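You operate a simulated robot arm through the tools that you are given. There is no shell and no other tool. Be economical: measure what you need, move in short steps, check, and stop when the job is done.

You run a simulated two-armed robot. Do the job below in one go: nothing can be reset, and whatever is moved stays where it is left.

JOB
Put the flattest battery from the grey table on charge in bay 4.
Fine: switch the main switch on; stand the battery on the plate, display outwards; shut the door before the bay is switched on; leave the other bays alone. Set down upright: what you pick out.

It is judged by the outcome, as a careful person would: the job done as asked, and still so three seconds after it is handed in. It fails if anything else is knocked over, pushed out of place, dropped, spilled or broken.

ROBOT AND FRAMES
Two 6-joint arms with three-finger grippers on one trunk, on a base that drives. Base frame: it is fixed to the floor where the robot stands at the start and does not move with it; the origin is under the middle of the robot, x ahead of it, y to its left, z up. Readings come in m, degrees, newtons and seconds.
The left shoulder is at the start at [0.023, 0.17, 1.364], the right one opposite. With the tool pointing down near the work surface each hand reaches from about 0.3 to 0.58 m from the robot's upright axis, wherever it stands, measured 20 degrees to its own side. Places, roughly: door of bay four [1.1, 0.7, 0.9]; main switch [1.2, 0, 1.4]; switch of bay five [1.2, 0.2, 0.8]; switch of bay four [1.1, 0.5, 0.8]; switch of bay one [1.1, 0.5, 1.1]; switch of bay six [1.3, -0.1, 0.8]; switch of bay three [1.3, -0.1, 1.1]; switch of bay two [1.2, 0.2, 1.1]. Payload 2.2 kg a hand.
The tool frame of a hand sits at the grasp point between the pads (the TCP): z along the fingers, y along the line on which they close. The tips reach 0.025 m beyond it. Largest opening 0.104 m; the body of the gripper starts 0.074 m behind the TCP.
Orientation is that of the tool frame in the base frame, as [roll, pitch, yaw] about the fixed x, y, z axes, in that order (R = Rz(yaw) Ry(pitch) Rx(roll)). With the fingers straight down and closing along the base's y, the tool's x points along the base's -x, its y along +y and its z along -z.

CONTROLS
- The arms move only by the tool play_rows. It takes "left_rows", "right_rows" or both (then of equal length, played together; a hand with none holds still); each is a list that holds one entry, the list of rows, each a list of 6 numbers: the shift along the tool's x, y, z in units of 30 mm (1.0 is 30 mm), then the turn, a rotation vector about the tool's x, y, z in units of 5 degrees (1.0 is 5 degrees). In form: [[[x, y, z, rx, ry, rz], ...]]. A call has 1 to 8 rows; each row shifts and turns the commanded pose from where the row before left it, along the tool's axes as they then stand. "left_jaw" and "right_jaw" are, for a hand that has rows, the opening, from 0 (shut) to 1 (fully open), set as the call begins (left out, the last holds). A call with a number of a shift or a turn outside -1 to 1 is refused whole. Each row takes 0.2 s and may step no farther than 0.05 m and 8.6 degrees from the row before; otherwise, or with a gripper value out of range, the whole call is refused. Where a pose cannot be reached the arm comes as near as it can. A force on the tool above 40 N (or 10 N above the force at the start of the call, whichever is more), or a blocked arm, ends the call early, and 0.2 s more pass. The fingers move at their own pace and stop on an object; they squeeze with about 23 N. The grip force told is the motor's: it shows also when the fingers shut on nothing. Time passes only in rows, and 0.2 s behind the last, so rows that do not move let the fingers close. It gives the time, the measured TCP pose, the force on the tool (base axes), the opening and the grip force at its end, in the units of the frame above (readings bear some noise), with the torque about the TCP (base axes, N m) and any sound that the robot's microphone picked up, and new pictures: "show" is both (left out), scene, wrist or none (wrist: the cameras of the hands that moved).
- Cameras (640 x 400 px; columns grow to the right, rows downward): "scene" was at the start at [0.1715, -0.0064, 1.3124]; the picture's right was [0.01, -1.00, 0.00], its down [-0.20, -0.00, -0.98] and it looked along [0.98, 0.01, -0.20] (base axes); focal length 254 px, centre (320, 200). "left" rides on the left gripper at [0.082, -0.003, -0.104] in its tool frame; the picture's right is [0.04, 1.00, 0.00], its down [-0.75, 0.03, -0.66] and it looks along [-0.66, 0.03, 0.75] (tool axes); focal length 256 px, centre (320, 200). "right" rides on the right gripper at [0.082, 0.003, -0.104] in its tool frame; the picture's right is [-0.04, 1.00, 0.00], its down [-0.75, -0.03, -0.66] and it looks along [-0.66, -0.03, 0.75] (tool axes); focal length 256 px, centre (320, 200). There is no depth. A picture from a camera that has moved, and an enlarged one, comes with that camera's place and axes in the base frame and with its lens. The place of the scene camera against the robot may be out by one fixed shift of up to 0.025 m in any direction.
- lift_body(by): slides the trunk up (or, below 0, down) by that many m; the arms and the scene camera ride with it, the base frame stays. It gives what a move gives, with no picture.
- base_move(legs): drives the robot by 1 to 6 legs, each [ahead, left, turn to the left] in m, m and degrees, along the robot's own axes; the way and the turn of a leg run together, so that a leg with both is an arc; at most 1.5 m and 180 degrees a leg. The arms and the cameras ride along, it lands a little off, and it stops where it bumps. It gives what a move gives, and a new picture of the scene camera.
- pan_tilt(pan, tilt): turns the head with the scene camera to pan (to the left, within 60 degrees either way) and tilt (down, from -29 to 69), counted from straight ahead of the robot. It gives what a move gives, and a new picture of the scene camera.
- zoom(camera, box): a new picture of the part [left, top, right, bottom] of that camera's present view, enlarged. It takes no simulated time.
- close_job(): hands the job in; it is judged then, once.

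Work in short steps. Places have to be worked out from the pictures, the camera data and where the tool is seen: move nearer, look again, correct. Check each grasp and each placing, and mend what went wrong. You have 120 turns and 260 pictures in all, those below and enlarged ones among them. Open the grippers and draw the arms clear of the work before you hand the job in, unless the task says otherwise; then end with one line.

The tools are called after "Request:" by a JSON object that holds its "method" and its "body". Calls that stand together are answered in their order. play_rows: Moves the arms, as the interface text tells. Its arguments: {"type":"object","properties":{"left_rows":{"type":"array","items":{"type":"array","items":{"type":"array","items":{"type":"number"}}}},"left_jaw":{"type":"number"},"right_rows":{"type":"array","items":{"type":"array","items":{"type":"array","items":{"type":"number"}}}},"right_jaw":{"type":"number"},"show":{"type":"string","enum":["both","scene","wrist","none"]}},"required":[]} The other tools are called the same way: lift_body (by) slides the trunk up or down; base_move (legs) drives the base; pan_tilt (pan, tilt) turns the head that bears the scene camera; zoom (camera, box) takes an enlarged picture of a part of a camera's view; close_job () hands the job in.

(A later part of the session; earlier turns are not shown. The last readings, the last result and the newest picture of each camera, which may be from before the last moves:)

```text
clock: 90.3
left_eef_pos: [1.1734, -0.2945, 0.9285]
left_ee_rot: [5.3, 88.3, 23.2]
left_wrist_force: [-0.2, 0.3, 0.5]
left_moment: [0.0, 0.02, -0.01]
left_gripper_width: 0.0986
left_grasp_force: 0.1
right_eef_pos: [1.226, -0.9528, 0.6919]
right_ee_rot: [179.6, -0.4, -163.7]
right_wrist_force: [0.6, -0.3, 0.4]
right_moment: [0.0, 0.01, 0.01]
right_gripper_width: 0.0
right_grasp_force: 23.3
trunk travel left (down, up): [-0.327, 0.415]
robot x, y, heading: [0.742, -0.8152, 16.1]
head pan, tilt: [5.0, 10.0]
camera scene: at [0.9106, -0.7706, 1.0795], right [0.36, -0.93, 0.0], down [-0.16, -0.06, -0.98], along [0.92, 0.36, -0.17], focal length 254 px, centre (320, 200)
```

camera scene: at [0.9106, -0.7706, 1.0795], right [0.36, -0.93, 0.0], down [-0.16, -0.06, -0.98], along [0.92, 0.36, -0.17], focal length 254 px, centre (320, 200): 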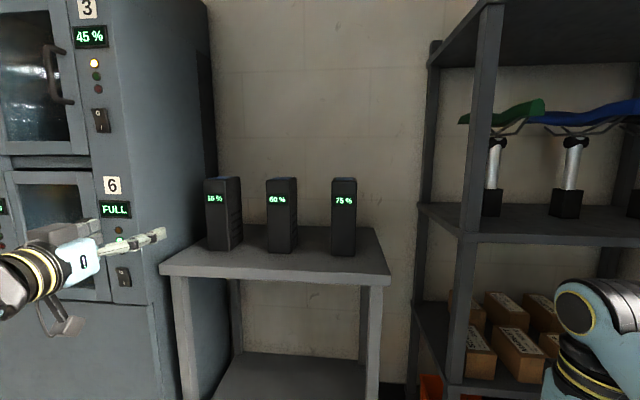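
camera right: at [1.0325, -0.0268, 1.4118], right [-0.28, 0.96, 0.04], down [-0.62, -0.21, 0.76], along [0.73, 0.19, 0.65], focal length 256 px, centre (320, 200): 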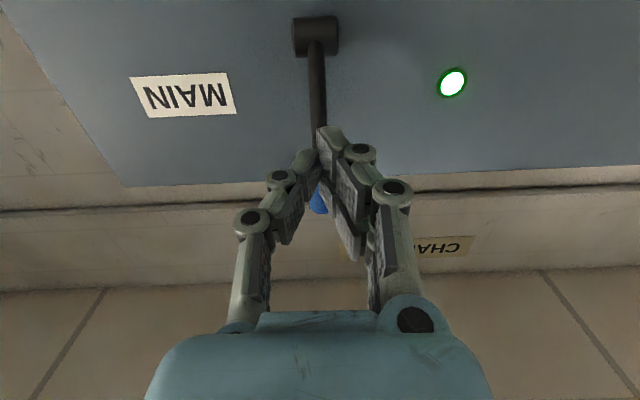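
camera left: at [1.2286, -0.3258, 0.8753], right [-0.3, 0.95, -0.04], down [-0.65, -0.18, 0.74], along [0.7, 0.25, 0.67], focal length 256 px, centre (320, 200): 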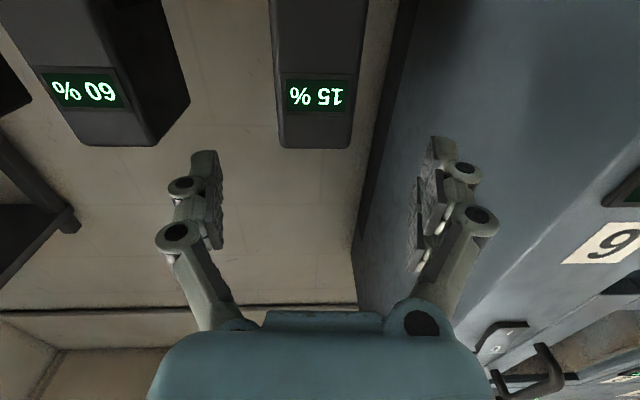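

The hand is too far out sideways (lateral 0.38 m), which limits the arm. I shift the base 0.15 m left and bring the hand 0.17 m inward and up.

Request:
{"method": "base_move", "body": {"legs": [[0, 0.15, 0]]}}

Request:
{"method": "play_rows", "body": {"left_rows": [[[0, -1, 0, 0, 0, 0], [0, -1, 0, 0, 0, 0], [0, -1, 0, 0, 0, 0], [0, -1, 0, 0, 0, 0], [0, -1, 0, 0, 0, 0], [-0.5, -1, 0, 0, 0, 0], [-0.5, 0, 0, 0, 0, 0]]], "show": "both"}}

```text
clock: 91.7
left_eef_pos: [1.13, -0.1495, 0.9266]
left_ee_rot: [3.8, 88.3, 21.8]
left_wrist_force: [0.3, 0.2, 0.5]
left_moment: [0.02, 0.0, -0.01]
left_gripper_width: 0.0988
left_grasp_force: 0.1
right_eef_pos: [1.1833, -0.8085, 0.692]
right_ee_rot: [179.7, -0.5, -163.8]
right_wrist_force: [-0.9, 0.5, -0.2]
right_moment: [-0.05, -0.03, 0.0]
right_gripper_width: 0.0001
right_grasp_force: 22.9
trunk travel left (down, up): [-0.327, 0.415]
robot x, y, heading: [0.7005, -0.6758, 16.1]
head pan, tilt: [5.0, 10.0]
camera scene: at [0.8683, -0.6253, 1.0795], right [0.36, -0.93, 0.0], down [-0.16, -0.06, -0.98], along [0.92, 0.36, -0.17], focal length 254 px, centre (320, 200)
```

scene: 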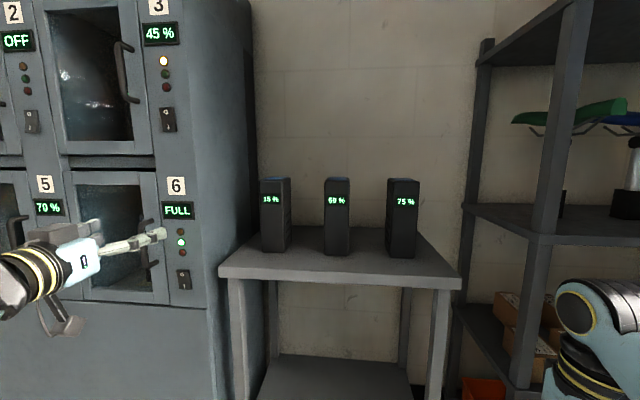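

```text
clock: 93.3
left_eef_pos: [1.1012, -0.2546, 0.9003]
left_ee_rot: [5.5, 88.2, 23.7]
left_wrist_force: [0.1, -0.6, 0.1]
left_moment: [0.04, -0.01, 0.0]
left_gripper_width: 0.0987
left_grasp_force: 0.0
left hand out of reach, approached as far as the arm can: row 1, 2, 3, 4, 5, 6, 7
right_eef_pos: [1.1843, -0.8083, 0.6921]
right_ee_rot: [179.6, -0.5, -163.7]
right_wrist_force: [-0.4, 0.3, 0.1]
right_moment: [0.0, -0.01, -0.01]
right_gripper_width: 0.0
right_grasp_force: 23.0
trunk travel left (down, up): [-0.327, 0.415]
robot x, y, heading: [0.6975, -0.6717, 16.1]
head pan, tilt: [5.0, 10.0]
camera scene: at [0.8683, -0.6261, 1.0796], right [0.36, -0.93, 0.0], down [-0.16, -0.06, -0.98], along [0.92, 0.36, -0.17], focal length 254 px, centre (320, 200)
camera left: at [1.0044, -0.289, 0.8135], right [-0.31, 0.95, -0.04], down [-0.66, -0.19, 0.73], along [0.69, 0.25, 0.68], focal length 256 px, centre (320, 200)
```

scene: 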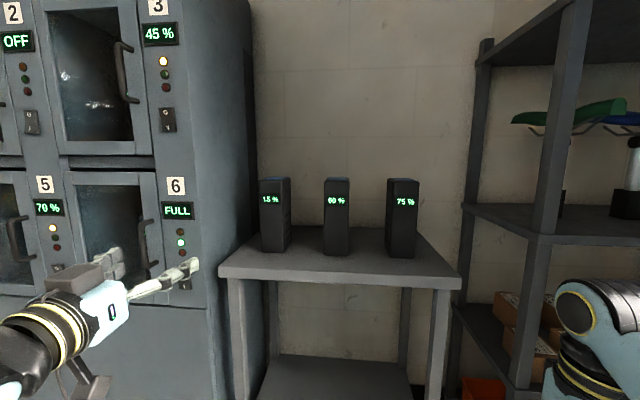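
left: 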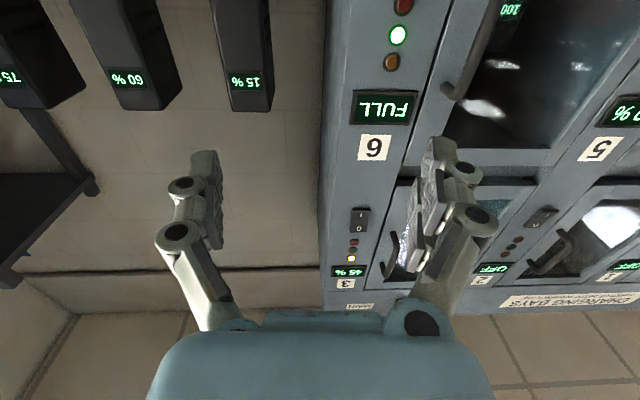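

Lowering didn't help; the arm works better from the higher trunk. I raise the trunk 0.1 m again, then set the left hand in front of the battery, and ease the right hand outward from the table.

Request:
{"method": "lift_body", "body": {"by": 0.1}}

Request:
{"method": "play_rows", "body": {"left_rows": [[[0, 0, 0, 0, 0, 0], [0, -0.3, 0, 0, 0, 0], [0, -0.3, 0, 0, 0, 0]]], "right_rows": [[[0, -1, 0, 0, 0, 0], [0, -1, 0, 0, 0, 0], [0, -0.3, 0, 0, 0, 0]]], "show": "both"}}

```text
clock: 94.6
left_eef_pos: [1.0982, -0.2531, 1.0181]
left_ee_rot: [1.1, 85.6, 19.2]
left_wrist_force: [-0.6, -0.8, 0.0]
left_moment: [0.03, 0.0, -0.04]
left_gripper_width: 0.0985
left_grasp_force: 0.1
right_eef_pos: [1.1829, -0.8085, 0.791]
right_ee_rot: [179.6, -0.6, -163.9]
right_wrist_force: [0.6, -0.6, -0.5]
right_moment: [0.02, 0.0, 0.02]
right_gripper_width: 0.0
right_grasp_force: 22.9
trunk travel left (down, up): [-0.427, 0.315]
robot x, y, heading: [0.7003, -0.6771, 16.2]
head pan, tilt: [5.0, 10.0]
```

```text
clock: 95.4
left_eef_pos: [1.0952, -0.2626, 1.0117]
left_ee_rot: [0.6, 85.3, 19.0]
left_wrist_force: [-1.3, -0.2, 0.2]
left_moment: [0.02, -0.01, 0.03]
left_gripper_width: 0.0987
left_grasp_force: 0.0
left hand out of reach, approached as far as the arm can: row 2, 3
right_eef_pos: [1.2036, -0.8746, 0.7911]
right_ee_rot: [179.7, -0.5, -163.8]
right_wrist_force: [-0.5, 0.2, -0.6]
right_moment: [0.01, 0.01, -0.03]
right_gripper_width: 0.0
right_grasp_force: 23.1
trunk travel left (down, up): [-0.427, 0.315]
robot x, y, heading: [0.7001, -0.672, 16.3]
head pan, tilt: [5.0, 10.0]
camera scene: at [0.8642, -0.6274, 1.1827], right [0.36, -0.93, 0.0], down [-0.16, -0.06, -0.98], along [0.92, 0.36, -0.17], focal length 254 px, centre (320, 200)
camera right: at [1.1231, -0.8937, 0.8954], right [-0.24, 0.97, 0.01], down [0.74, 0.18, 0.65], along [0.63, 0.16, -0.76], focal length 256 px, centre (320, 200)
camera left: at [1.0041, -0.2972, 0.9226], right [-0.31, 0.95, -0.04], down [-0.69, -0.2, 0.7], along [0.66, 0.24, 0.71], focal length 256 px, centre (320, 200)
```

scene: 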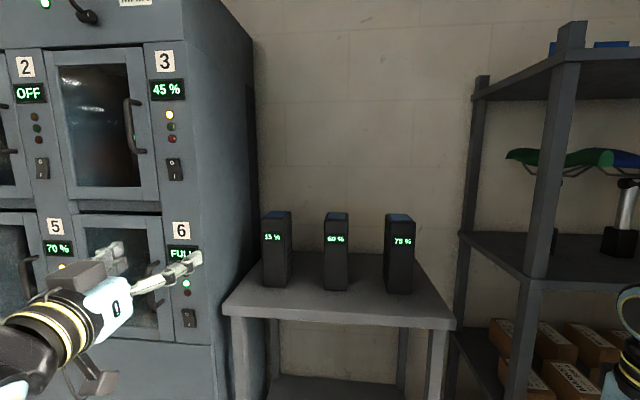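
right: 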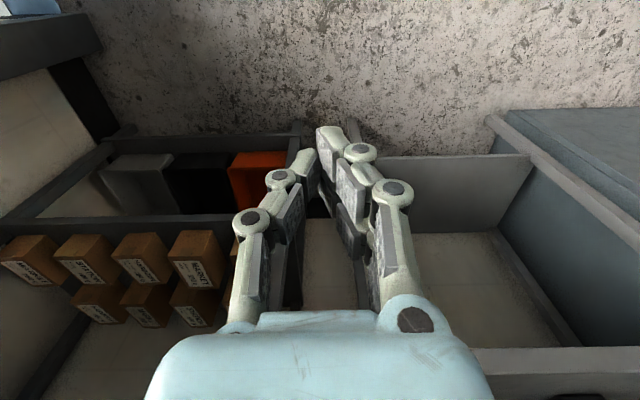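
left: 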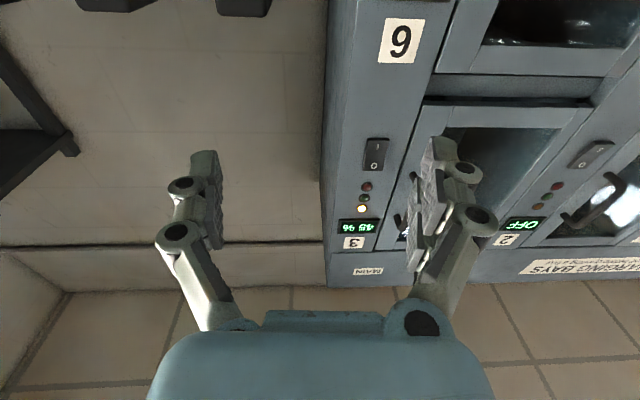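

The arm is folded too tightly here; I extend it forward, inward and slightly down, away from that limit.

Request:
{"method": "play_rows", "body": {"left_rows": [[[0.5, 0, 0.9, 0, 0, 0], [0.5, 0, 0.9, 0, 0, 0], [0.5, -0.7, 0.8, 0, 0, 0], [0, -0.8, 0.4, 0, 0, 0], [0, -0.8, 0, 0, 0, 0], [0, -0.8, 0, 0, 0, 0]]], "show": "wrist"}}

```text
clock: 96.8
left_eef_pos: [1.2132, -0.3096, 0.9494]
left_ee_rot: [1.6, 85.3, 20.6]
left_wrist_force: [-0.8, 0.2, 0.2]
left_moment: [0.01, 0.0, 0.01]
left_gripper_width: 0.0987
left_grasp_force: 0.0
left hand out of reach, approached as far as the arm can: row 1, 3, 4, 5, 6
right_eef_pos: [1.203, -0.8753, 0.7906]
right_ee_rot: [179.7, -0.5, -163.9]
right_wrist_force: [-0.2, -1.0, 0.3]
right_moment: [0.01, -0.01, 0.0]
right_gripper_width: 0.0
right_grasp_force: 22.8
trunk travel left (down, up): [-0.427, 0.315]
robot x, y, heading: [0.6981, -0.6745, 16.2]
head pan, tilt: [5.0, 10.0]
camera left: at [1.1214, -0.3447, 0.86], right [-0.32, 0.95, -0.04], down [-0.69, -0.21, 0.7], along [0.65, 0.25, 0.71], focal length 256 px, centre (320, 200)
```

left: 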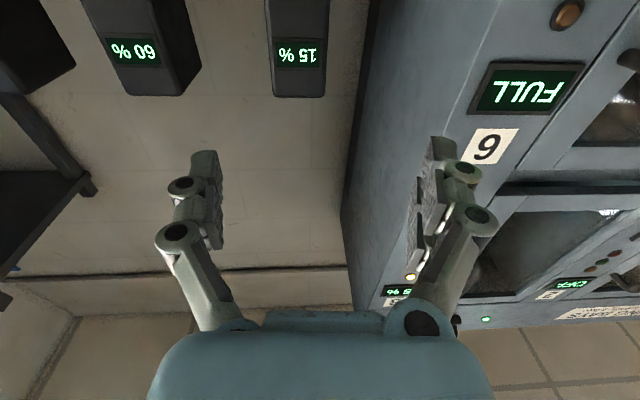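

Now fwd 0.6 m and nearly aligned: the battery front is at (1.42, -0.264). I level and straighten the hand, shift 0.02 m right, then drive 0.13 m closer.

Request:
{"method": "play_rows", "body": {"left_rows": [[[0, -0.3, 0, 0.5, 0.9, 0], [0, -0.4, 0, 0, 0, 0]]], "show": "none"}}

Request:
{"method": "base_move", "body": {"legs": [[0.13, 0, 0]]}}

Request:
{"method": "play_rows", "body": {"left_rows": [[[0, 0, 0, 0, 0, 0]]], "show": "wrist"}}

```text
clock: 97.4
left_eef_pos: [1.2339, -0.3107, 0.924]
left_ee_rot: [6.6, 89.4, 25.0]
left_wrist_force: [0.5, -0.7, 0.0]
left_moment: [0.01, -0.01, -0.01]
left_gripper_width: 0.0987
left_grasp_force: 0.1
left hand out of reach, approached as far as the arm can: row 1, 2
right_eef_pos: [1.2038, -0.8744, 0.7917]
right_ee_rot: [179.6, -0.6, -163.8]
right_wrist_force: [-0.8, -0.4, 0.4]
right_moment: [0.02, 0.04, 0.01]
right_gripper_width: 0.0
right_grasp_force: 23.1
trunk travel left (down, up): [-0.427, 0.315]
robot x, y, heading: [0.6997, -0.6708, 16.4]
head pan, tilt: [5.0, 10.0]
```

```text
clock: 98.7
left_eef_pos: [1.3607, -0.2743, 0.9238]
left_ee_rot: [5.4, 89.6, 23.7]
left_wrist_force: [0.3, -0.7, -0.1]
left_moment: [-0.04, 0.01, 0.01]
left_gripper_width: 0.0987
left_grasp_force: 0.1
right_eef_pos: [1.3297, -0.8374, 0.7907]
right_ee_rot: [179.7, -0.6, -163.8]
right_wrist_force: [0.2, 0.4, 1.0]
right_moment: [0.0, 0.05, 0.01]
right_gripper_width: 0.0001
right_grasp_force: 22.7
trunk travel left (down, up): [-0.427, 0.315]
robot x, y, heading: [0.8268, -0.641, 16.1]
head pan, tilt: [5.0, 10.0]
camera scene: at [0.9921, -0.5903, 1.1825], right [0.36, -0.93, 0.0], down [-0.16, -0.06, -0.98], along [0.92, 0.36, -0.18], focal length 254 px, centre (320, 200)
```

scene: 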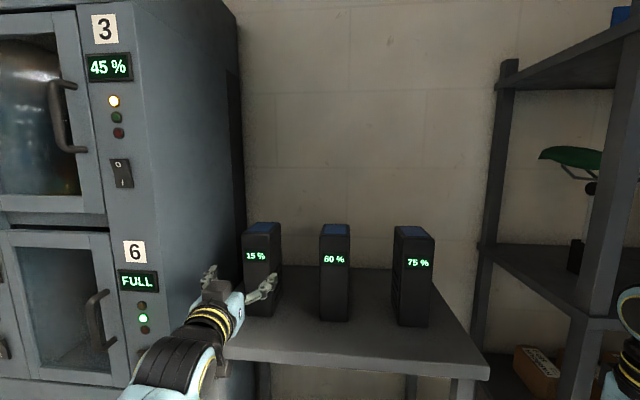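

```text
clock: 99.1
left_eef_pos: [1.361, -0.2737, 0.9246]
left_ee_rot: [4.6, 89.3, 23.1]
left_wrist_force: [-0.9, -0.5, 0.0]
left_moment: [-0.01, 0.01, 0.0]
left_gripper_width: 0.0988
left_grasp_force: 0.0
right_eef_pos: [1.3287, -0.8378, 0.7914]
right_ee_rot: [179.7, -0.5, -163.9]
right_wrist_force: [-0.4, 0.3, -0.3]
right_moment: [0.02, -0.01, 0.01]
right_gripper_width: 0.0
right_grasp_force: 23.0
trunk travel left (down, up): [-0.427, 0.315]
robot x, y, heading: [0.8269, -0.6373, 16.1]
head pan, tilt: [5.0, 10.0]
camera left: at [1.262, -0.3097, 0.8408], right [-0.32, 0.95, -0.04], down [-0.64, -0.18, 0.75], along [0.7, 0.26, 0.66], focal length 256 px, centre (320, 200)
```

left: 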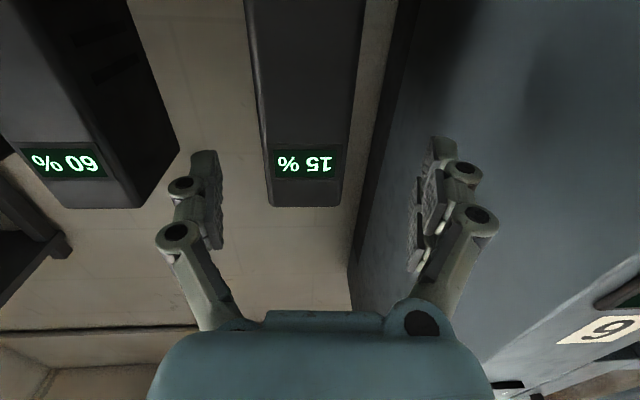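

The battery front is ~0.055 m ahead, about 0.01 m to the right, and the hand camera is close to the table top. I raise the hand 0.04 m and correct sideways before going on.

Request:
{"method": "play_rows", "body": {"left_rows": [[[-0.7, -0.2, 0, 0.2, 0, 0], [-0.6, -0.15, 0, 0.2, 0, 0]]], "show": "wrist"}}

```text
clock: 99.7
left_eef_pos: [1.3788, -0.2717, 0.9377]
left_ee_rot: [-2.1, 88.8, 16.2]
left_wrist_force: [0.5, -0.7, 0.5]
left_moment: [-0.01, -0.02, 0.03]
left_gripper_width: 0.0988
left_grasp_force: 0.1
left hand out of reach, approached as far as the arm can: row 1, 2
right_eef_pos: [1.3297, -0.8372, 0.7904]
right_ee_rot: [179.6, -0.5, -163.8]
right_wrist_force: [0.9, -0.4, -0.5]
right_moment: [0.0, 0.0, 0.0]
right_gripper_width: 0.0
right_grasp_force: 23.1
trunk travel left (down, up): [-0.427, 0.315]
robot x, y, heading: [0.8259, -0.6377, 16.4]
head pan, tilt: [5.0, 10.0]
camera left: at [1.2818, -0.3065, 0.8536], right [-0.31, 0.95, -0.04], down [-0.65, -0.18, 0.74], along [0.7, 0.26, 0.67], focal length 256 px, centre (320, 200)
```

left: 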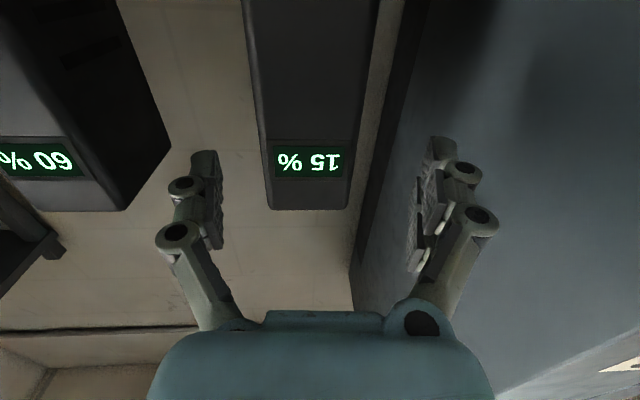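

The trunk gives a cleaner height change: I lift it 0.03 m and look again before the final advance.

Request:
{"method": "lift_body", "body": {"by": 0.03}}

Request:
{"method": "base_move", "body": {"legs": [[0.04, -0.004, 0]]}}

Request:
{"method": "zoom", "body": {"camera": "left", "box": [0, 0, 640, 400]}}

```text
clock: 100.5
left_eef_pos: [1.3788, -0.2715, 0.9758]
left_ee_rot: [-2.3, 88.2, 16.1]
left_wrist_force: [0.1, -0.1, 0.1]
left_moment: [0.01, -0.01, 0.03]
left_gripper_width: 0.0989
left_grasp_force: 0.1
right_eef_pos: [1.3293, -0.8374, 0.8216]
right_ee_rot: [179.7, -0.5, -163.8]
right_wrist_force: [0.5, 1.1, -0.3]
right_moment: [0.0, 0.02, 0.02]
right_gripper_width: 0.0001
right_grasp_force: 23.2
trunk travel left (down, up): [-0.457, 0.285]
robot x, y, heading: [0.8281, -0.6346, 16.4]
head pan, tilt: [5.0, 10.0]
```

```text
clock: 101.3
left_eef_pos: [1.4185, -0.2621, 0.9744]
left_ee_rot: [-1.9, 88.2, 16.4]
left_wrist_force: [0.5, 0.0, -0.2]
left_moment: [0.0, -0.05, 0.01]
left_gripper_width: 0.0989
left_grasp_force: 0.0
right_eef_pos: [1.3702, -0.8296, 0.82]
right_ee_rot: [179.7, -0.6, -163.7]
right_wrist_force: [1.3, 0.4, 0.8]
right_moment: [-0.03, 0.03, -0.03]
right_gripper_width: 0.0
right_grasp_force: 23.0
trunk travel left (down, up): [-0.457, 0.285]
robot x, y, heading: [0.8685, -0.6283, 16.4]
head pan, tilt: [5.0, 10.0]
camera scene: at [1.0315, -0.5831, 1.2131], right [0.36, -0.93, 0.0], down [-0.16, -0.06, -0.98], along [0.92, 0.36, -0.18], focal length 254 px, centre (320, 200)
```

scene: 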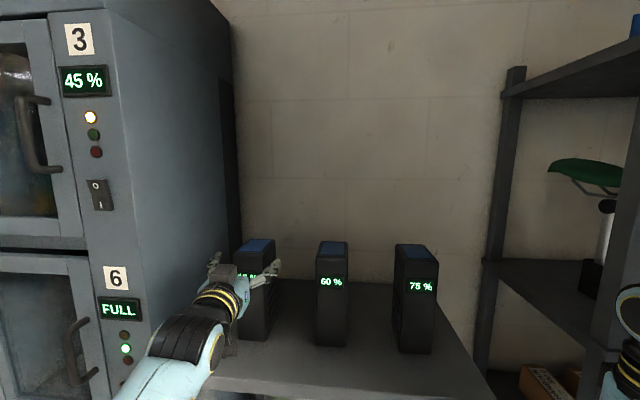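

```text
1.00 times, centred on (320, 200) of left (not enlarged: the box is as wide or as high as the picture)
camera zoom: at [1.3234, -0.2985, 0.8888], right [-0.31, 0.95, -0.04], down [-0.65, -0.18, 0.73], along [0.69, 0.26, 0.68], focal length 256 px, centre (320, 200)
```

zoom: 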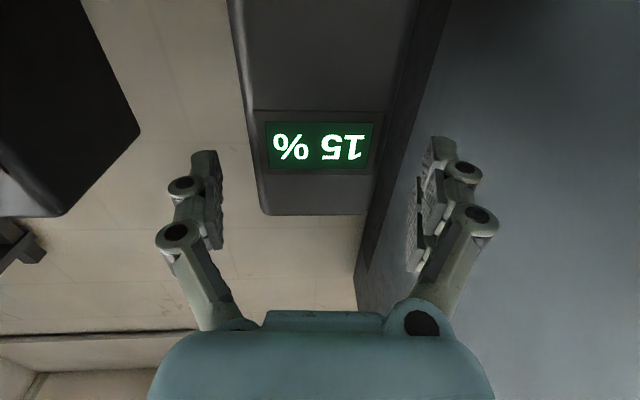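

Perfectly centred now; the fingertips are just at the front face. I advance 0.04 m more.

Request:
{"method": "base_move", "body": {"legs": [[0.04, 0, 0]]}}

Request:
{"method": "zoom", "body": {"camera": "left", "box": [0, 0, 640, 400]}}

```text
clock: 102.2
left_eef_pos: [1.4573, -0.2529, 0.9742]
left_ee_rot: [-2.3, 88.2, 16.0]
left_wrist_force: [0.8, 0.3, 0.2]
left_moment: [0.04, -0.03, 0.03]
left_gripper_width: 0.0986
left_grasp_force: 0.0
right_eef_pos: [1.4085, -0.8194, 0.8202]
right_ee_rot: [179.7, -0.6, -163.7]
right_wrist_force: [0.8, -0.9, -1.4]
right_moment: [-0.02, 0.05, -0.03]
right_gripper_width: 0.0001
right_grasp_force: 22.8
trunk travel left (down, up): [-0.457, 0.285]
robot x, y, heading: [0.9032, -0.6212, 16.1]
head pan, tilt: [5.0, 10.0]
camera scene: at [1.0696, -0.5719, 1.2131], right [0.36, -0.93, 0.0], down [-0.16, -0.06, -0.98], along [0.92, 0.36, -0.18], focal length 254 px, centre (320, 200)
```

scene: 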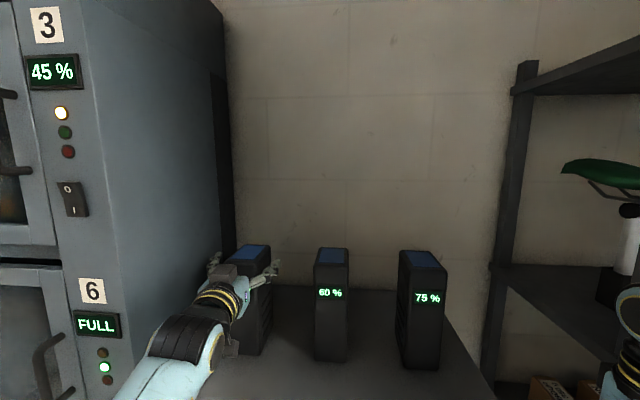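

```text
1.00 times, centred on (320, 200) of left (not enlarged: the box is as wide or as high as the picture)
camera zoom: at [1.3616, -0.2874, 0.8887], right [-0.31, 0.95, -0.04], down [-0.65, -0.18, 0.73], along [0.69, 0.26, 0.68], focal length 256 px, centre (320, 200)
```

zoom: 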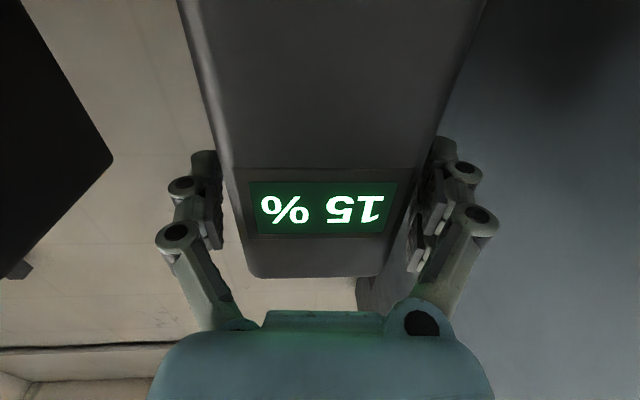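

The fingers straddle the battery. I close on it.

Request:
{"method": "play_rows", "body": {"left_rows": [[[0, 0, 0, 0, 0, 0], [0, 0, 0, 0, 0, 0], [0, 0, 0, 0, 0, 0], [0, 0, 0, 0, 0, 0]]], "left_jaw": 0, "show": "both"}}

```text
clock: 103.2
left_eef_pos: [1.4567, -0.2528, 0.9755]
left_ee_rot: [-2.0, 88.1, 16.2]
left_wrist_force: [1.8, -2.3, 2.4]
left_moment: [0.1, -0.31, 0.1]
left_gripper_width: 0.0717
left_grasp_force: 22.9
right_eef_pos: [1.4064, -0.8191, 0.821]
right_ee_rot: [179.7, -0.5, -163.7]
right_wrist_force: [-0.2, 1.0, 0.4]
right_moment: [0.02, 0.0, 0.0]
right_gripper_width: 0.0002
right_grasp_force: 22.9
trunk travel left (down, up): [-0.457, 0.285]
robot x, y, heading: [0.9017, -0.618, 16.3]
head pan, tilt: [5.0, 10.0]
camera scene: at [1.0678, -0.5729, 1.2135], right [0.36, -0.93, 0.0], down [-0.16, -0.06, -0.98], along [0.92, 0.36, -0.17], focal length 254 px, centre (320, 200)
camera left: at [1.3607, -0.2882, 0.8903], right [-0.31, 0.95, -0.04], down [-0.66, -0.18, 0.73], along [0.69, 0.25, 0.68], focal length 256 px, centre (320, 200)
```

scene: 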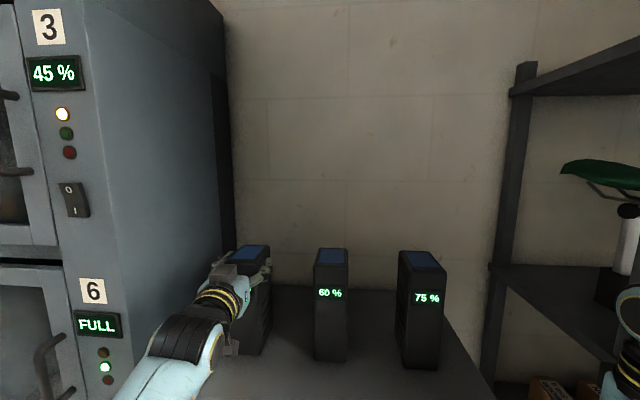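
left: 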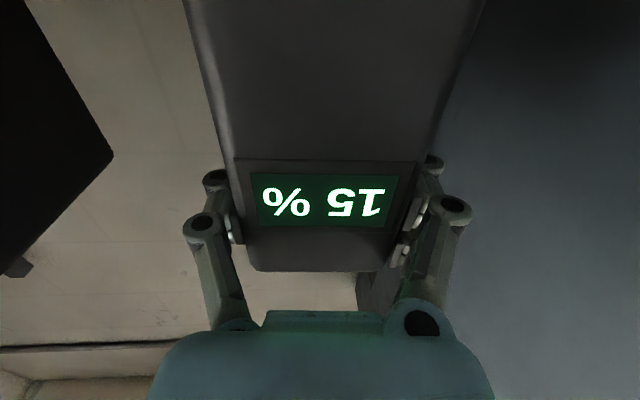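

Gripped at 72 mm. I lift with the trunk 0.06 m and check the hold.

Request:
{"method": "lift_body", "body": {"by": 0.06}}

Request:
{"method": "zoom", "body": {"camera": "left", "box": [0, 0, 640, 400]}}

Request:
{"method": "zoom", "body": {"camera": "scene", "box": [150, 180, 390, 400]}}

```text
clock: 104.2
left_eef_pos: [1.4565, -0.2524, 1.0341]
left_ee_rot: [-2.6, 88.4, 15.7]
left_wrist_force: [-0.5, -0.3, -14.4]
left_moment: [-0.02, 0.16, 0.01]
left_gripper_width: 0.0717
left_grasp_force: 22.7
right_eef_pos: [1.4087, -0.8183, 0.8814]
right_ee_rot: [179.7, -0.5, -163.8]
right_wrist_force: [0.3, 0.1, -0.2]
right_moment: [0.01, 0.02, -0.03]
right_gripper_width: 0.0002
right_grasp_force: 22.6
trunk travel left (down, up): [-0.517, 0.225]
robot x, y, heading: [0.9047, -0.6216, 16.4]
head pan, tilt: [5.0, 10.0]
```

```text
1.00 times, centred on (320, 200) of left (not enlarged: the box is as wide or as high as the picture)
camera zoom: at [1.3607, -0.2874, 0.9478], right [-0.31, 0.95, -0.04], down [-0.65, -0.18, 0.74], along [0.69, 0.26, 0.68], focal length 256 px, centre (320, 200)
```

zoom: 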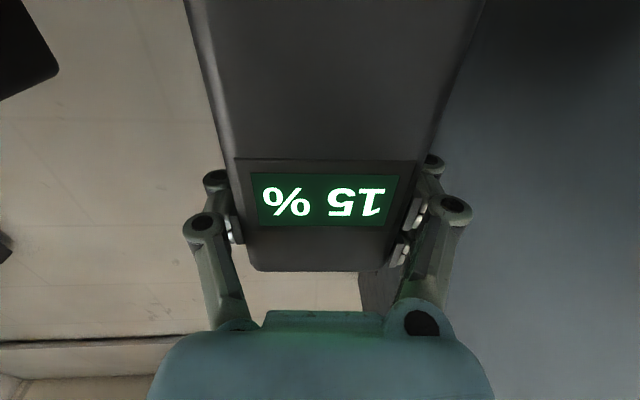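

```text
1.82 times, centred on (270, 290) of scene
camera zoom: at [1.0677, -0.5721, 1.2742], right [0.36, -0.93, 0.0], down [-0.16, -0.06, -0.98], along [0.92, 0.36, -0.18], focal length 462 px, centre (411, 36)
```

zoom: 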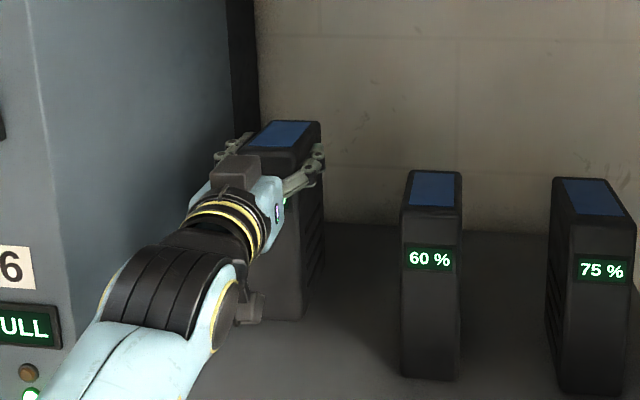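

The battery is firmly held, level (1.45 kg). I back away from the table and travel left to stand in front of bay 4, stopping well short of it.

Request:
{"method": "base_move", "body": {"legs": [[-0.4, 0, 0], [0, 0.5, 0], [0, 0.49, 0]]}}

Request:
{"method": "lift_body", "body": {"by": -0.13}}

Request:
{"method": "pan_tilt", "body": {"pan": 10, "tilt": 20}}

```text
clock: 111.8
left_eef_pos: [0.8009, 0.5947, 1.034]
left_ee_rot: [-4.3, 88.3, 13.6]
left_wrist_force: [-0.5, -0.6, -14.2]
left_moment: [-0.03, 0.17, 0.02]
left_gripper_width: 0.0716
left_grasp_force: 23.5
right_eef_pos: [0.7496, 0.0262, 0.8822]
right_ee_rot: [179.8, -0.6, -164.0]
right_wrist_force: [-0.6, 0.7, 0.3]
right_moment: [-0.03, -0.04, -0.01]
right_gripper_width: 0.0
right_grasp_force: 23.0
trunk travel left (down, up): [-0.517, 0.225]
robot x, y, heading: [0.248, 0.225, 15.8]
head pan, tilt: [5.0, 10.0]
camera scene: at [0.41, 0.2752, 1.2743], right [0.36, -0.93, 0.0], down [-0.16, -0.06, -0.98], along [0.92, 0.35, -0.18], focal length 254 px, centre (320, 200)
```

scene: 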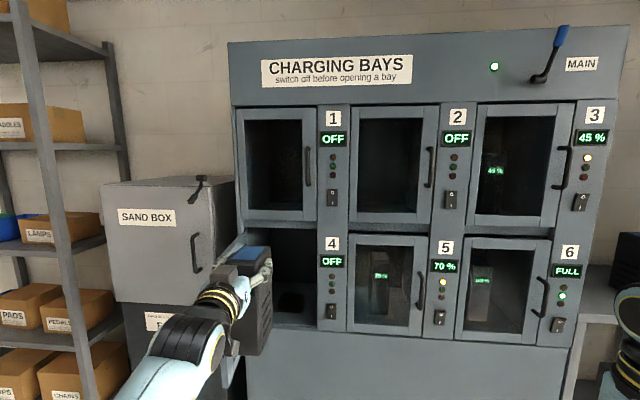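

```text
clock: 113.3
left_eef_pos: [0.8015, 0.5945, 0.9041]
left_ee_rot: [-9.7, 88.1, 8.6]
left_wrist_force: [-0.5, 0.3, -14.0]
left_moment: [-0.02, 0.2, 0.0]
left_gripper_width: 0.0714
left_grasp_force: 23.6
right_eef_pos: [0.7489, 0.0271, 0.751]
right_ee_rot: [179.7, -0.5, -164.1]
right_wrist_force: [-0.5, 1.3, -0.3]
right_moment: [0.0, 0.01, -0.02]
right_gripper_width: 0.0
right_grasp_force: 22.7
trunk travel left (down, up): [-0.387, 0.355]
robot x, y, heading: [0.2489, 0.2285, 16.2]
head pan, tilt: [5.0, 10.0]
```

```text
clock: 114.1
left_eef_pos: [0.8002, 0.5954, 0.9039]
left_ee_rot: [-10.2, 88.1, 8.2]
left_wrist_force: [0.2, -0.3, -13.5]
left_moment: [-0.06, 0.13, -0.05]
left_gripper_width: 0.0713
left_grasp_force: 22.6
right_eef_pos: [0.7493, 0.0276, 0.7497]
right_ee_rot: [179.7, -0.7, -164.1]
right_wrist_force: [0.5, -0.1, -0.1]
right_moment: [0.0, 0.01, 0.0]
right_gripper_width: 0.0
right_grasp_force: 22.5
trunk travel left (down, up): [-0.387, 0.355]
robot x, y, heading: [0.2435, 0.2279, 16.2]
head pan, tilt: [10.0, 20.0]
camera scene: at [0.4105, 0.283, 1.1251], right [0.44, -0.9, 0.0], down [-0.31, -0.15, -0.94], along [0.84, 0.41, -0.34], focal length 254 px, centre (320, 200)
```

scene: 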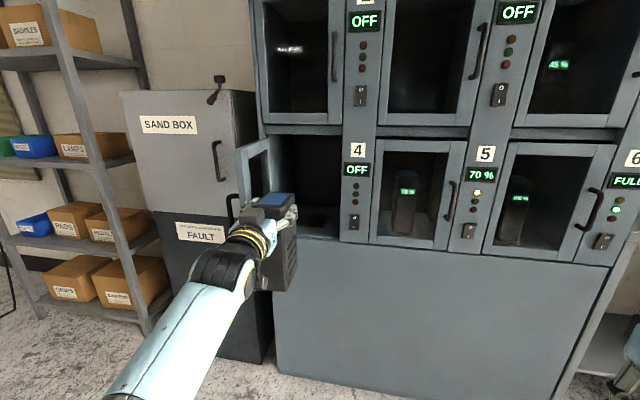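

The battery is at s≈0.344, nearly in line with the bay (centre ≈0.335). I trim sideways and yaw a little, and drive 0.2 m so its back comes just short of the opening.

Request:
{"method": "play_rows", "body": {"left_rows": [[[0, -0.3, 0, 0.35, 0, 0]]], "show": "none"}}

Request:
{"method": "base_move", "body": {"legs": [[0.19, 0, 0]]}}

Request:
{"method": "zoom", "body": {"camera": "scene", "box": [160, 120, 420, 380]}}

Request:
{"method": "zoom", "body": {"camera": "left", "box": [0, 0, 640, 400]}}

```text
clock: 114.5
left_eef_pos: [0.8107, 0.5898, 0.8953]
left_ee_rot: [-9.5, 87.9, 8.1]
left_wrist_force: [-0.3, -0.8, -13.6]
left_moment: [-0.01, 0.21, 0.02]
left_gripper_width: 0.0713
left_grasp_force: 23.1
left hand out of reach, approached as far as the arm can: row 1
right_eef_pos: [0.7502, 0.0256, 0.7518]
right_ee_rot: [179.7, -0.6, -163.9]
right_wrist_force: [0.1, -0.4, 0.4]
right_moment: [0.01, -0.03, 0.01]
right_gripper_width: 0.0001
right_grasp_force: 23.3
trunk travel left (down, up): [-0.387, 0.355]
robot x, y, heading: [0.2478, 0.227, 16.0]
head pan, tilt: [10.0, 20.0]
```

```text
clock: 116.0
left_eef_pos: [0.9927, 0.6429, 0.8937]
left_ee_rot: [-10.3, 88.1, 7.3]
left_wrist_force: [0.0, -0.7, -14.8]
left_moment: [0.0, 0.17, 0.01]
left_gripper_width: 0.0717
left_grasp_force: 23.6
right_eef_pos: [0.9318, 0.0791, 0.7508]
right_ee_rot: [179.7, -0.6, -163.9]
right_wrist_force: [-0.2, -0.1, -0.2]
right_moment: [0.01, 0.03, 0.0]
right_gripper_width: 0.0
right_grasp_force: 23.1
trunk travel left (down, up): [-0.387, 0.355]
robot x, y, heading: [0.4305, 0.2768, 15.9]
head pan, tilt: [10.0, 20.0]
camera scene: at [0.5941, 0.3357, 1.1248], right [0.44, -0.9, 0.0], down [-0.31, -0.15, -0.94], along [0.84, 0.41, -0.34], focal length 254 px, centre (320, 200)
```

scene: 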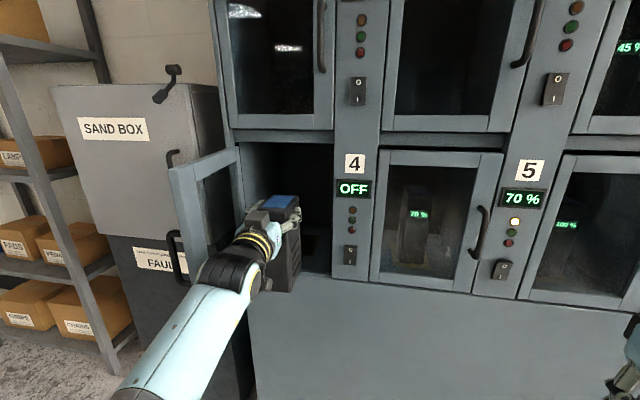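

```text
1.54 times, centred on (290, 250) of scene
camera zoom: at [0.5941, 0.3357, 1.1248], right [0.44, -0.9, 0.0], down [-0.31, -0.15, -0.94], along [0.84, 0.41, -0.34], focal length 391 px, centre (366, 123)
```

zoom: 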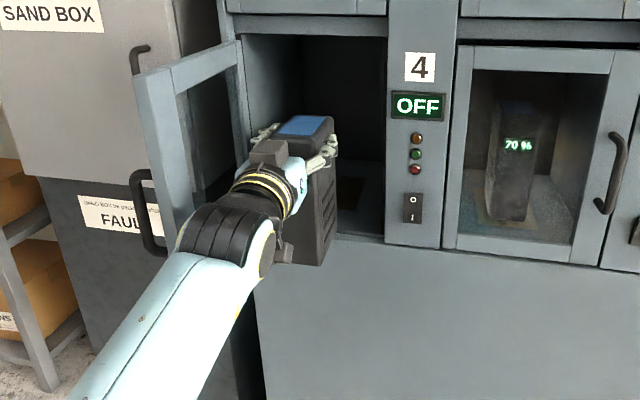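

```text
1.00 times, centred on (320, 200) of left (not enlarged: the box is as wide or as high as the picture)
camera zoom: at [0.897, 0.6081, 0.8082], right [-0.3, 0.95, -0.05], down [-0.66, -0.17, 0.73], along [0.69, 0.25, 0.68], focal length 256 px, centre (320, 200)
```

zoom: 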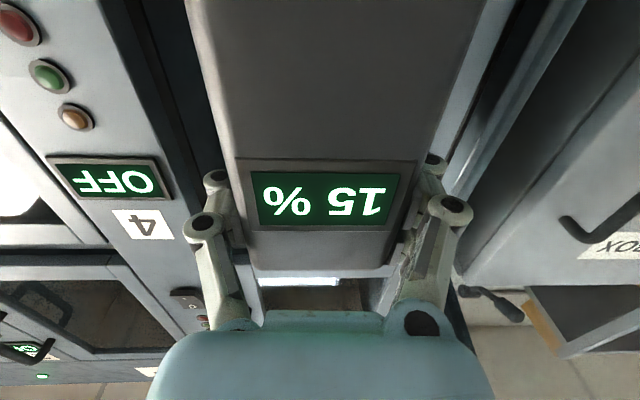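

Aligned: TCP s=0.3345, battery between jamb and door with room. I lift 12 mm for sill clearance and drive in by 0.1 m, watching the forces.

Request:
{"method": "lift_body", "body": {"by": 0.012}}

Request:
{"method": "base_move", "body": {"legs": [[0.1, 0, 0.5]]}}

Request:
{"method": "zoom", "body": {"camera": "scene", "box": [140, 130, 400, 390]}}

Request:
{"method": "zoom", "body": {"camera": "left", "box": [0, 0, 640, 400]}}

```text
clock: 116.6
left_eef_pos: [0.9914, 0.6429, 0.9035]
left_ee_rot: [-11.0, 88.1, 6.5]
left_wrist_force: [0.4, -0.3, -13.2]
left_moment: [-0.01, 0.17, -0.03]
left_gripper_width: 0.0714
left_grasp_force: 22.8
right_eef_pos: [0.9323, 0.0788, 0.7621]
right_ee_rot: [179.6, -0.5, -164.0]
right_wrist_force: [-0.3, 0.1, 0.1]
right_moment: [0.01, 0.0, 0.01]
right_gripper_width: 0.0
right_grasp_force: 23.4
trunk travel left (down, up): [-0.399, 0.343]
robot x, y, heading: [0.4303, 0.2809, 16.0]
head pan, tilt: [10.0, 20.0]
```

```text
clock: 117.8
left_eef_pos: [1.0877, 0.6761, 0.9045]
left_ee_rot: [-10.7, 88.2, 7.3]
left_wrist_force: [1.1, 0.0, -14.7]
left_moment: [0.01, 0.11, -0.01]
left_gripper_width: 0.0712
left_grasp_force: 22.8
right_eef_pos: [1.0312, 0.1112, 0.7625]
right_ee_rot: [179.8, -0.6, -163.5]
right_wrist_force: [0.8, 0.2, -0.7]
right_moment: [0.0, 0.03, -0.03]
right_gripper_width: 0.0
right_grasp_force: 23.1
trunk travel left (down, up): [-0.399, 0.343]
robot x, y, heading: [0.524, 0.31, 16.3]
head pan, tilt: [10.0, 20.0]
camera scene: at [0.6906, 0.3653, 1.1371], right [0.45, -0.89, 0.0], down [-0.31, -0.15, -0.94], along [0.84, 0.42, -0.34], focal length 254 px, centre (320, 200)
```

scene: 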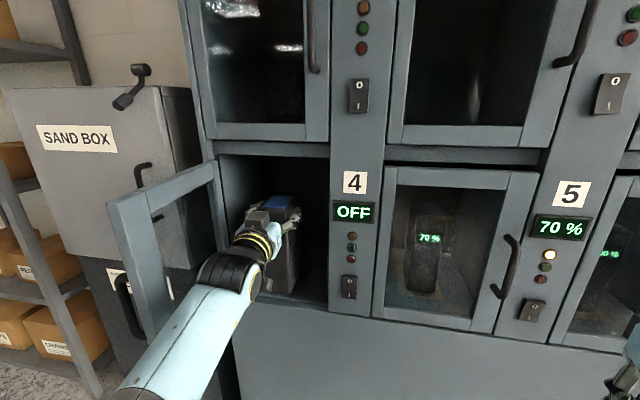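

```text
1.54 times, centred on (270, 260) of scene
camera zoom: at [0.6906, 0.3653, 1.1371], right [0.45, -0.89, 0.0], down [-0.31, -0.15, -0.94], along [0.84, 0.42, -0.34], focal length 391 px, centre (397, 108)
```

zoom: 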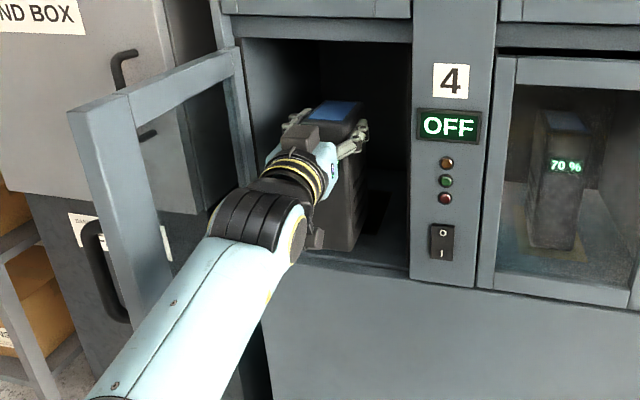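

```text
1.00 times, centred on (320, 200) of left (not enlarged: the box is as wide or as high as the picture)
camera zoom: at [0.9915, 0.6403, 0.8195], right [-0.31, 0.95, -0.05], down [-0.66, -0.18, 0.73], along [0.69, 0.25, 0.68], focal length 256 px, centre (320, 200)
```

zoom: 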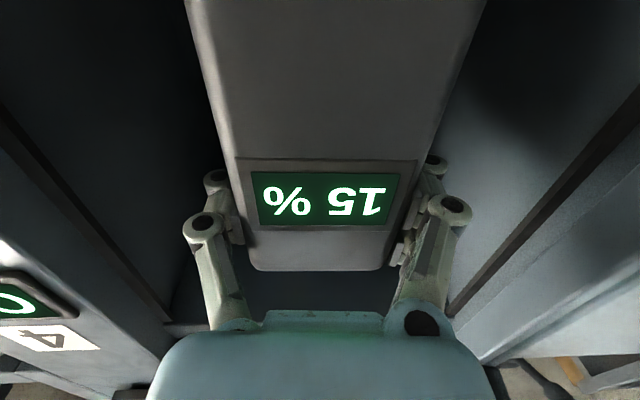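

Centred in the opening with clear sides. I drive in the remaining 0.1 m.

Request:
{"method": "base_move", "body": {"legs": [[0.1, 0, 0]]}}

Request:
{"method": "zoom", "body": {"camera": "scene", "box": [120, 140, 360, 400]}}

Request:
{"method": "zoom", "body": {"camera": "left", "box": [0, 0, 640, 400]}}

```text
clock: 118.9
left_eef_pos: [1.1831, 0.7049, 0.9044]
left_ee_rot: [-11.2, 88.2, 6.9]
left_wrist_force: [0.2, 0.4, -15.4]
left_moment: [-0.04, 0.16, -0.01]
left_gripper_width: 0.0712
left_grasp_force: 22.6
right_eef_pos: [1.1279, 0.1411, 0.7628]
right_ee_rot: [179.7, -0.6, -163.5]
right_wrist_force: [0.7, -0.2, 0.2]
right_moment: [-0.01, 0.03, 0.0]
right_gripper_width: 0.0
right_grasp_force: 23.1
trunk travel left (down, up): [-0.399, 0.343]
robot x, y, heading: [0.6254, 0.339, 16.9]
head pan, tilt: [10.0, 20.0]
camera scene: at [0.7869, 0.394, 1.1371], right [0.45, -0.89, 0.0], down [-0.31, -0.15, -0.94], along [0.84, 0.42, -0.34], focal length 254 px, centre (320, 200)
```

scene: 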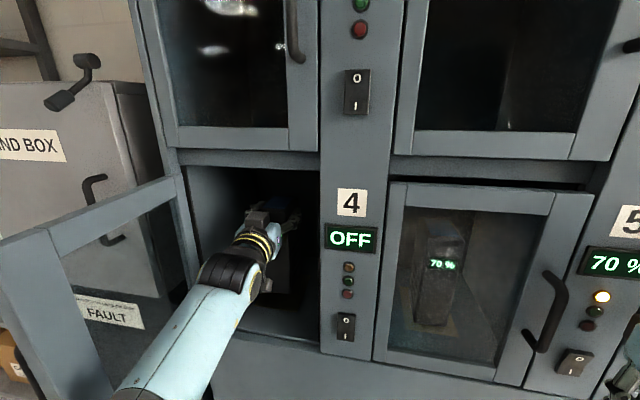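

```text
1.54 times, centred on (240, 270) of scene
camera zoom: at [0.7869, 0.394, 1.1371], right [0.45, -0.89, 0.0], down [-0.31, -0.15, -0.94], along [0.84, 0.42, -0.34], focal length 391 px, centre (443, 92)
```

zoom: 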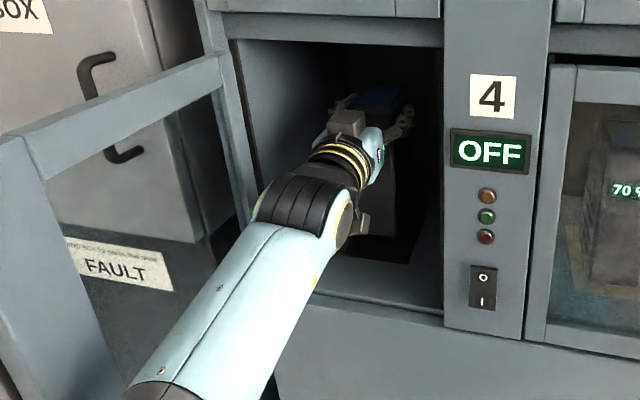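

```text
1.00 times, centred on (320, 200) of left (not enlarged: the box is as wide or as high as the picture)
camera zoom: at [1.0874, 0.6691, 0.819], right [-0.31, 0.95, -0.05], down [-0.66, -0.18, 0.73], along [0.69, 0.26, 0.68], focal length 256 px, centre (320, 200)
```

zoom: 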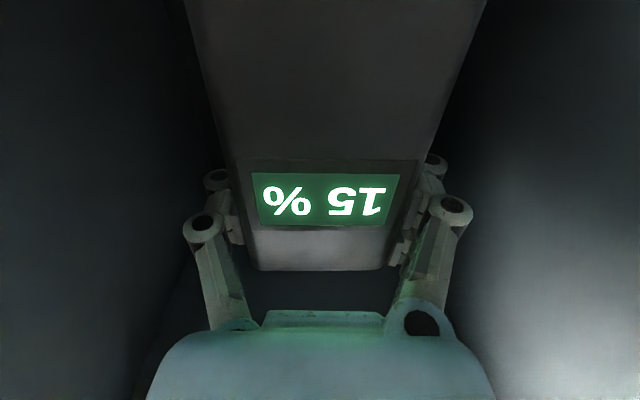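

The TCP is at a≈1.335, s≈0.34, as planned. I zoom on the battery's foot to compare it with the plate.

Request:
{"method": "zoom", "body": {"camera": "scene", "box": [230, 200, 330, 340]}}

```text
2.86 times, centred on (280, 270) of scene
camera zoom: at [0.7869, 0.394, 1.1371], right [0.45, -0.89, 0.0], down [-0.31, -0.15, -0.94], along [0.84, 0.42, -0.34], focal length 726 px, centre (434, 0)
```

zoom: 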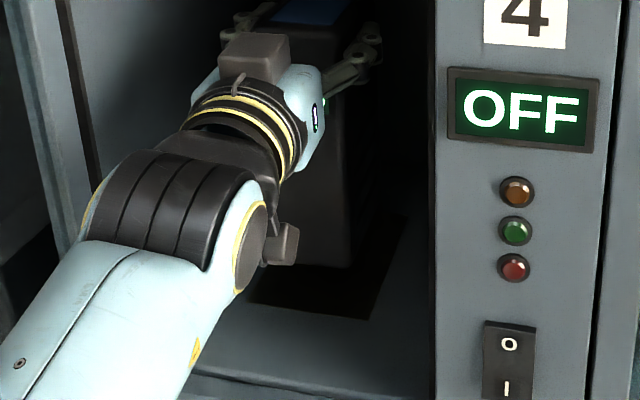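

The battery's front right foot is about 0.02 m inside the plate's front and right edges: a good position. I lower with the trunk.

Request:
{"method": "lift_body", "body": {"by": -0.026}}

Request:
{"method": "lift_body", "body": {"by": -0.006}}

```text
clock: 119.6
left_eef_pos: [1.182, 0.7046, 0.8792]
left_ee_rot: [-12.9, 88.2, 5.0]
left_wrist_force: [-0.4, -0.5, -12.9]
left_moment: [-0.03, 0.15, 0.0]
left_gripper_width: 0.0714
left_grasp_force: 22.9
right_eef_pos: [1.1268, 0.1407, 0.7358]
right_ee_rot: [179.7, -0.7, -163.5]
right_wrist_force: [0.3, -0.4, 0.3]
right_moment: [-0.01, -0.04, -0.01]
right_gripper_width: 0.0
right_grasp_force: 22.6
trunk travel left (down, up): [-0.373, 0.369]
robot x, y, heading: [0.6229, 0.3364, 16.6]
head pan, tilt: [10.0, 20.0]
```

```text
clock: 120.2
left_eef_pos: [1.1815, 0.704, 0.8759]
left_ee_rot: [-9.4, 87.7, 8.8]
left_wrist_force: [-0.1, 0.8, 0.5]
left_moment: [0.31, 0.8, 0.01]
left_gripper_width: 0.0711
left_grasp_force: 23.8
right_eef_pos: [1.1263, 0.1404, 0.7321]
right_ee_rot: [179.7, -0.5, -163.5]
right_wrist_force: [0.3, -0.1, -0.6]
right_moment: [0.02, 0.02, 0.0]
right_gripper_width: 0.0
right_grasp_force: 23.7
trunk travel left (down, up): [-0.367, 0.375]
robot x, y, heading: [0.6218, 0.3371, 16.6]
head pan, tilt: [10.0, 20.0]
```

Weight is now on the plate (force z ≈ 0). I release.

Request:
{"method": "play_rows", "body": {"left_rows": [[[0, 0, 0, 0, 0, 0], [0, 0, 0, 0, 0, 0], [0, 0, 0, 0, 0, 0]]], "left_jaw": 0.97, "show": "wrist"}}

```text
clock: 121.0
left_eef_pos: [1.1825, 0.7025, 0.874]
left_ee_rot: [-11.9, 87.9, 6.1]
left_wrist_force: [-0.3, 0.7, -0.3]
left_moment: [-0.04, 0.0, 0.01]
left_gripper_width: 0.1009
left_grasp_force: 0.1
right_eef_pos: [1.126, 0.1392, 0.7318]
right_ee_rot: [179.7, -0.5, -163.5]
right_wrist_force: [-0.5, -0.5, -0.3]
right_moment: [-0.01, -0.01, 0.0]
right_gripper_width: 0.0004
right_grasp_force: 23.5
trunk travel left (down, up): [-0.367, 0.375]
robot x, y, heading: [0.6212, 0.3401, 16.7]
head pan, tilt: [10.0, 20.0]
camera left: at [1.086, 0.6685, 0.7883], right [-0.31, 0.95, -0.05], down [-0.66, -0.18, 0.73], along [0.69, 0.26, 0.68], focal length 256 px, centre (320, 200)
```

left: 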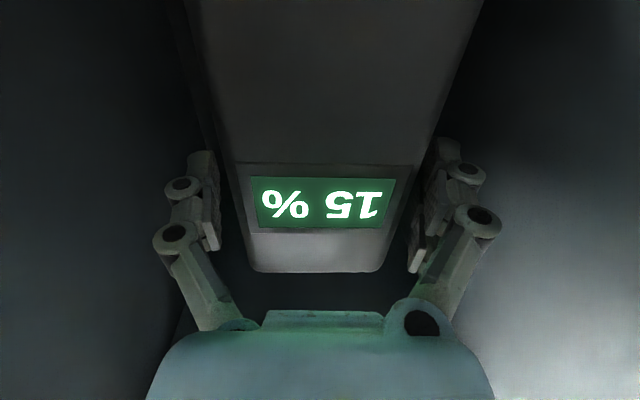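

Both fingers are clear. I back straight out.

Request:
{"method": "base_move", "body": {"legs": [[-0.1, 0, 0], [-0.28, 0, 0]]}}

Request:
{"method": "zoom", "body": {"camera": "scene", "box": [220, 110, 420, 270]}}

```text
clock: 123.7
left_eef_pos: [0.815, 0.593, 0.8748]
left_ee_rot: [-11.7, 87.9, 6.2]
left_wrist_force: [-0.4, -0.5, 0.3]
left_moment: [0.02, 0.02, 0.03]
left_gripper_width: 0.1009
left_grasp_force: 0.1
right_eef_pos: [0.7593, 0.0307, 0.7316]
right_ee_rot: [179.7, -0.4, -163.5]
right_wrist_force: [-0.6, 0.3, 0.2]
right_moment: [0.01, -0.01, 0.02]
right_gripper_width: 0.0
right_grasp_force: 23.0
trunk travel left (down, up): [-0.367, 0.375]
robot x, y, heading: [0.2517, 0.2283, 16.3]
head pan, tilt: [10.0, 20.0]
camera scene: at [0.4186, 0.2842, 1.1048], right [0.45, -0.9, 0.0], down [-0.31, -0.15, -0.94], along [0.84, 0.42, -0.34], focal length 254 px, centre (320, 200)
```

scene: 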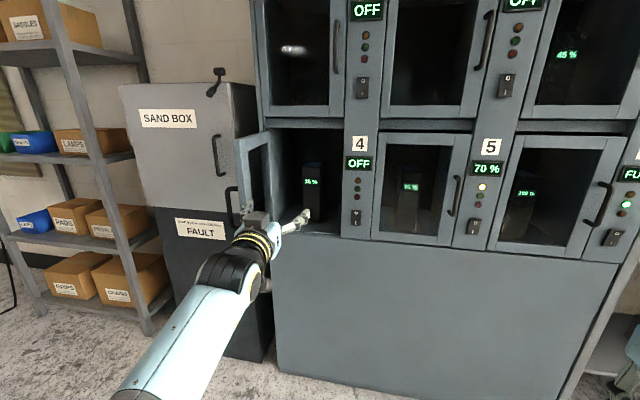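

```text
2.50 times, centred on (320, 190) of scene
camera zoom: at [0.4186, 0.2842, 1.1048], right [0.45, -0.9, 0.0], down [-0.31, -0.15, -0.94], along [0.84, 0.42, -0.34], focal length 635 px, centre (320, 225)
```

zoom: 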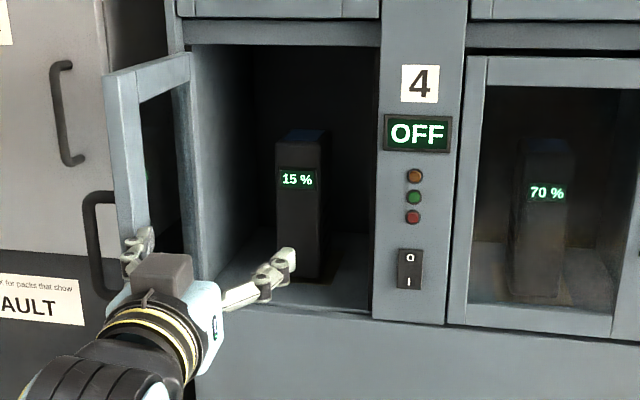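

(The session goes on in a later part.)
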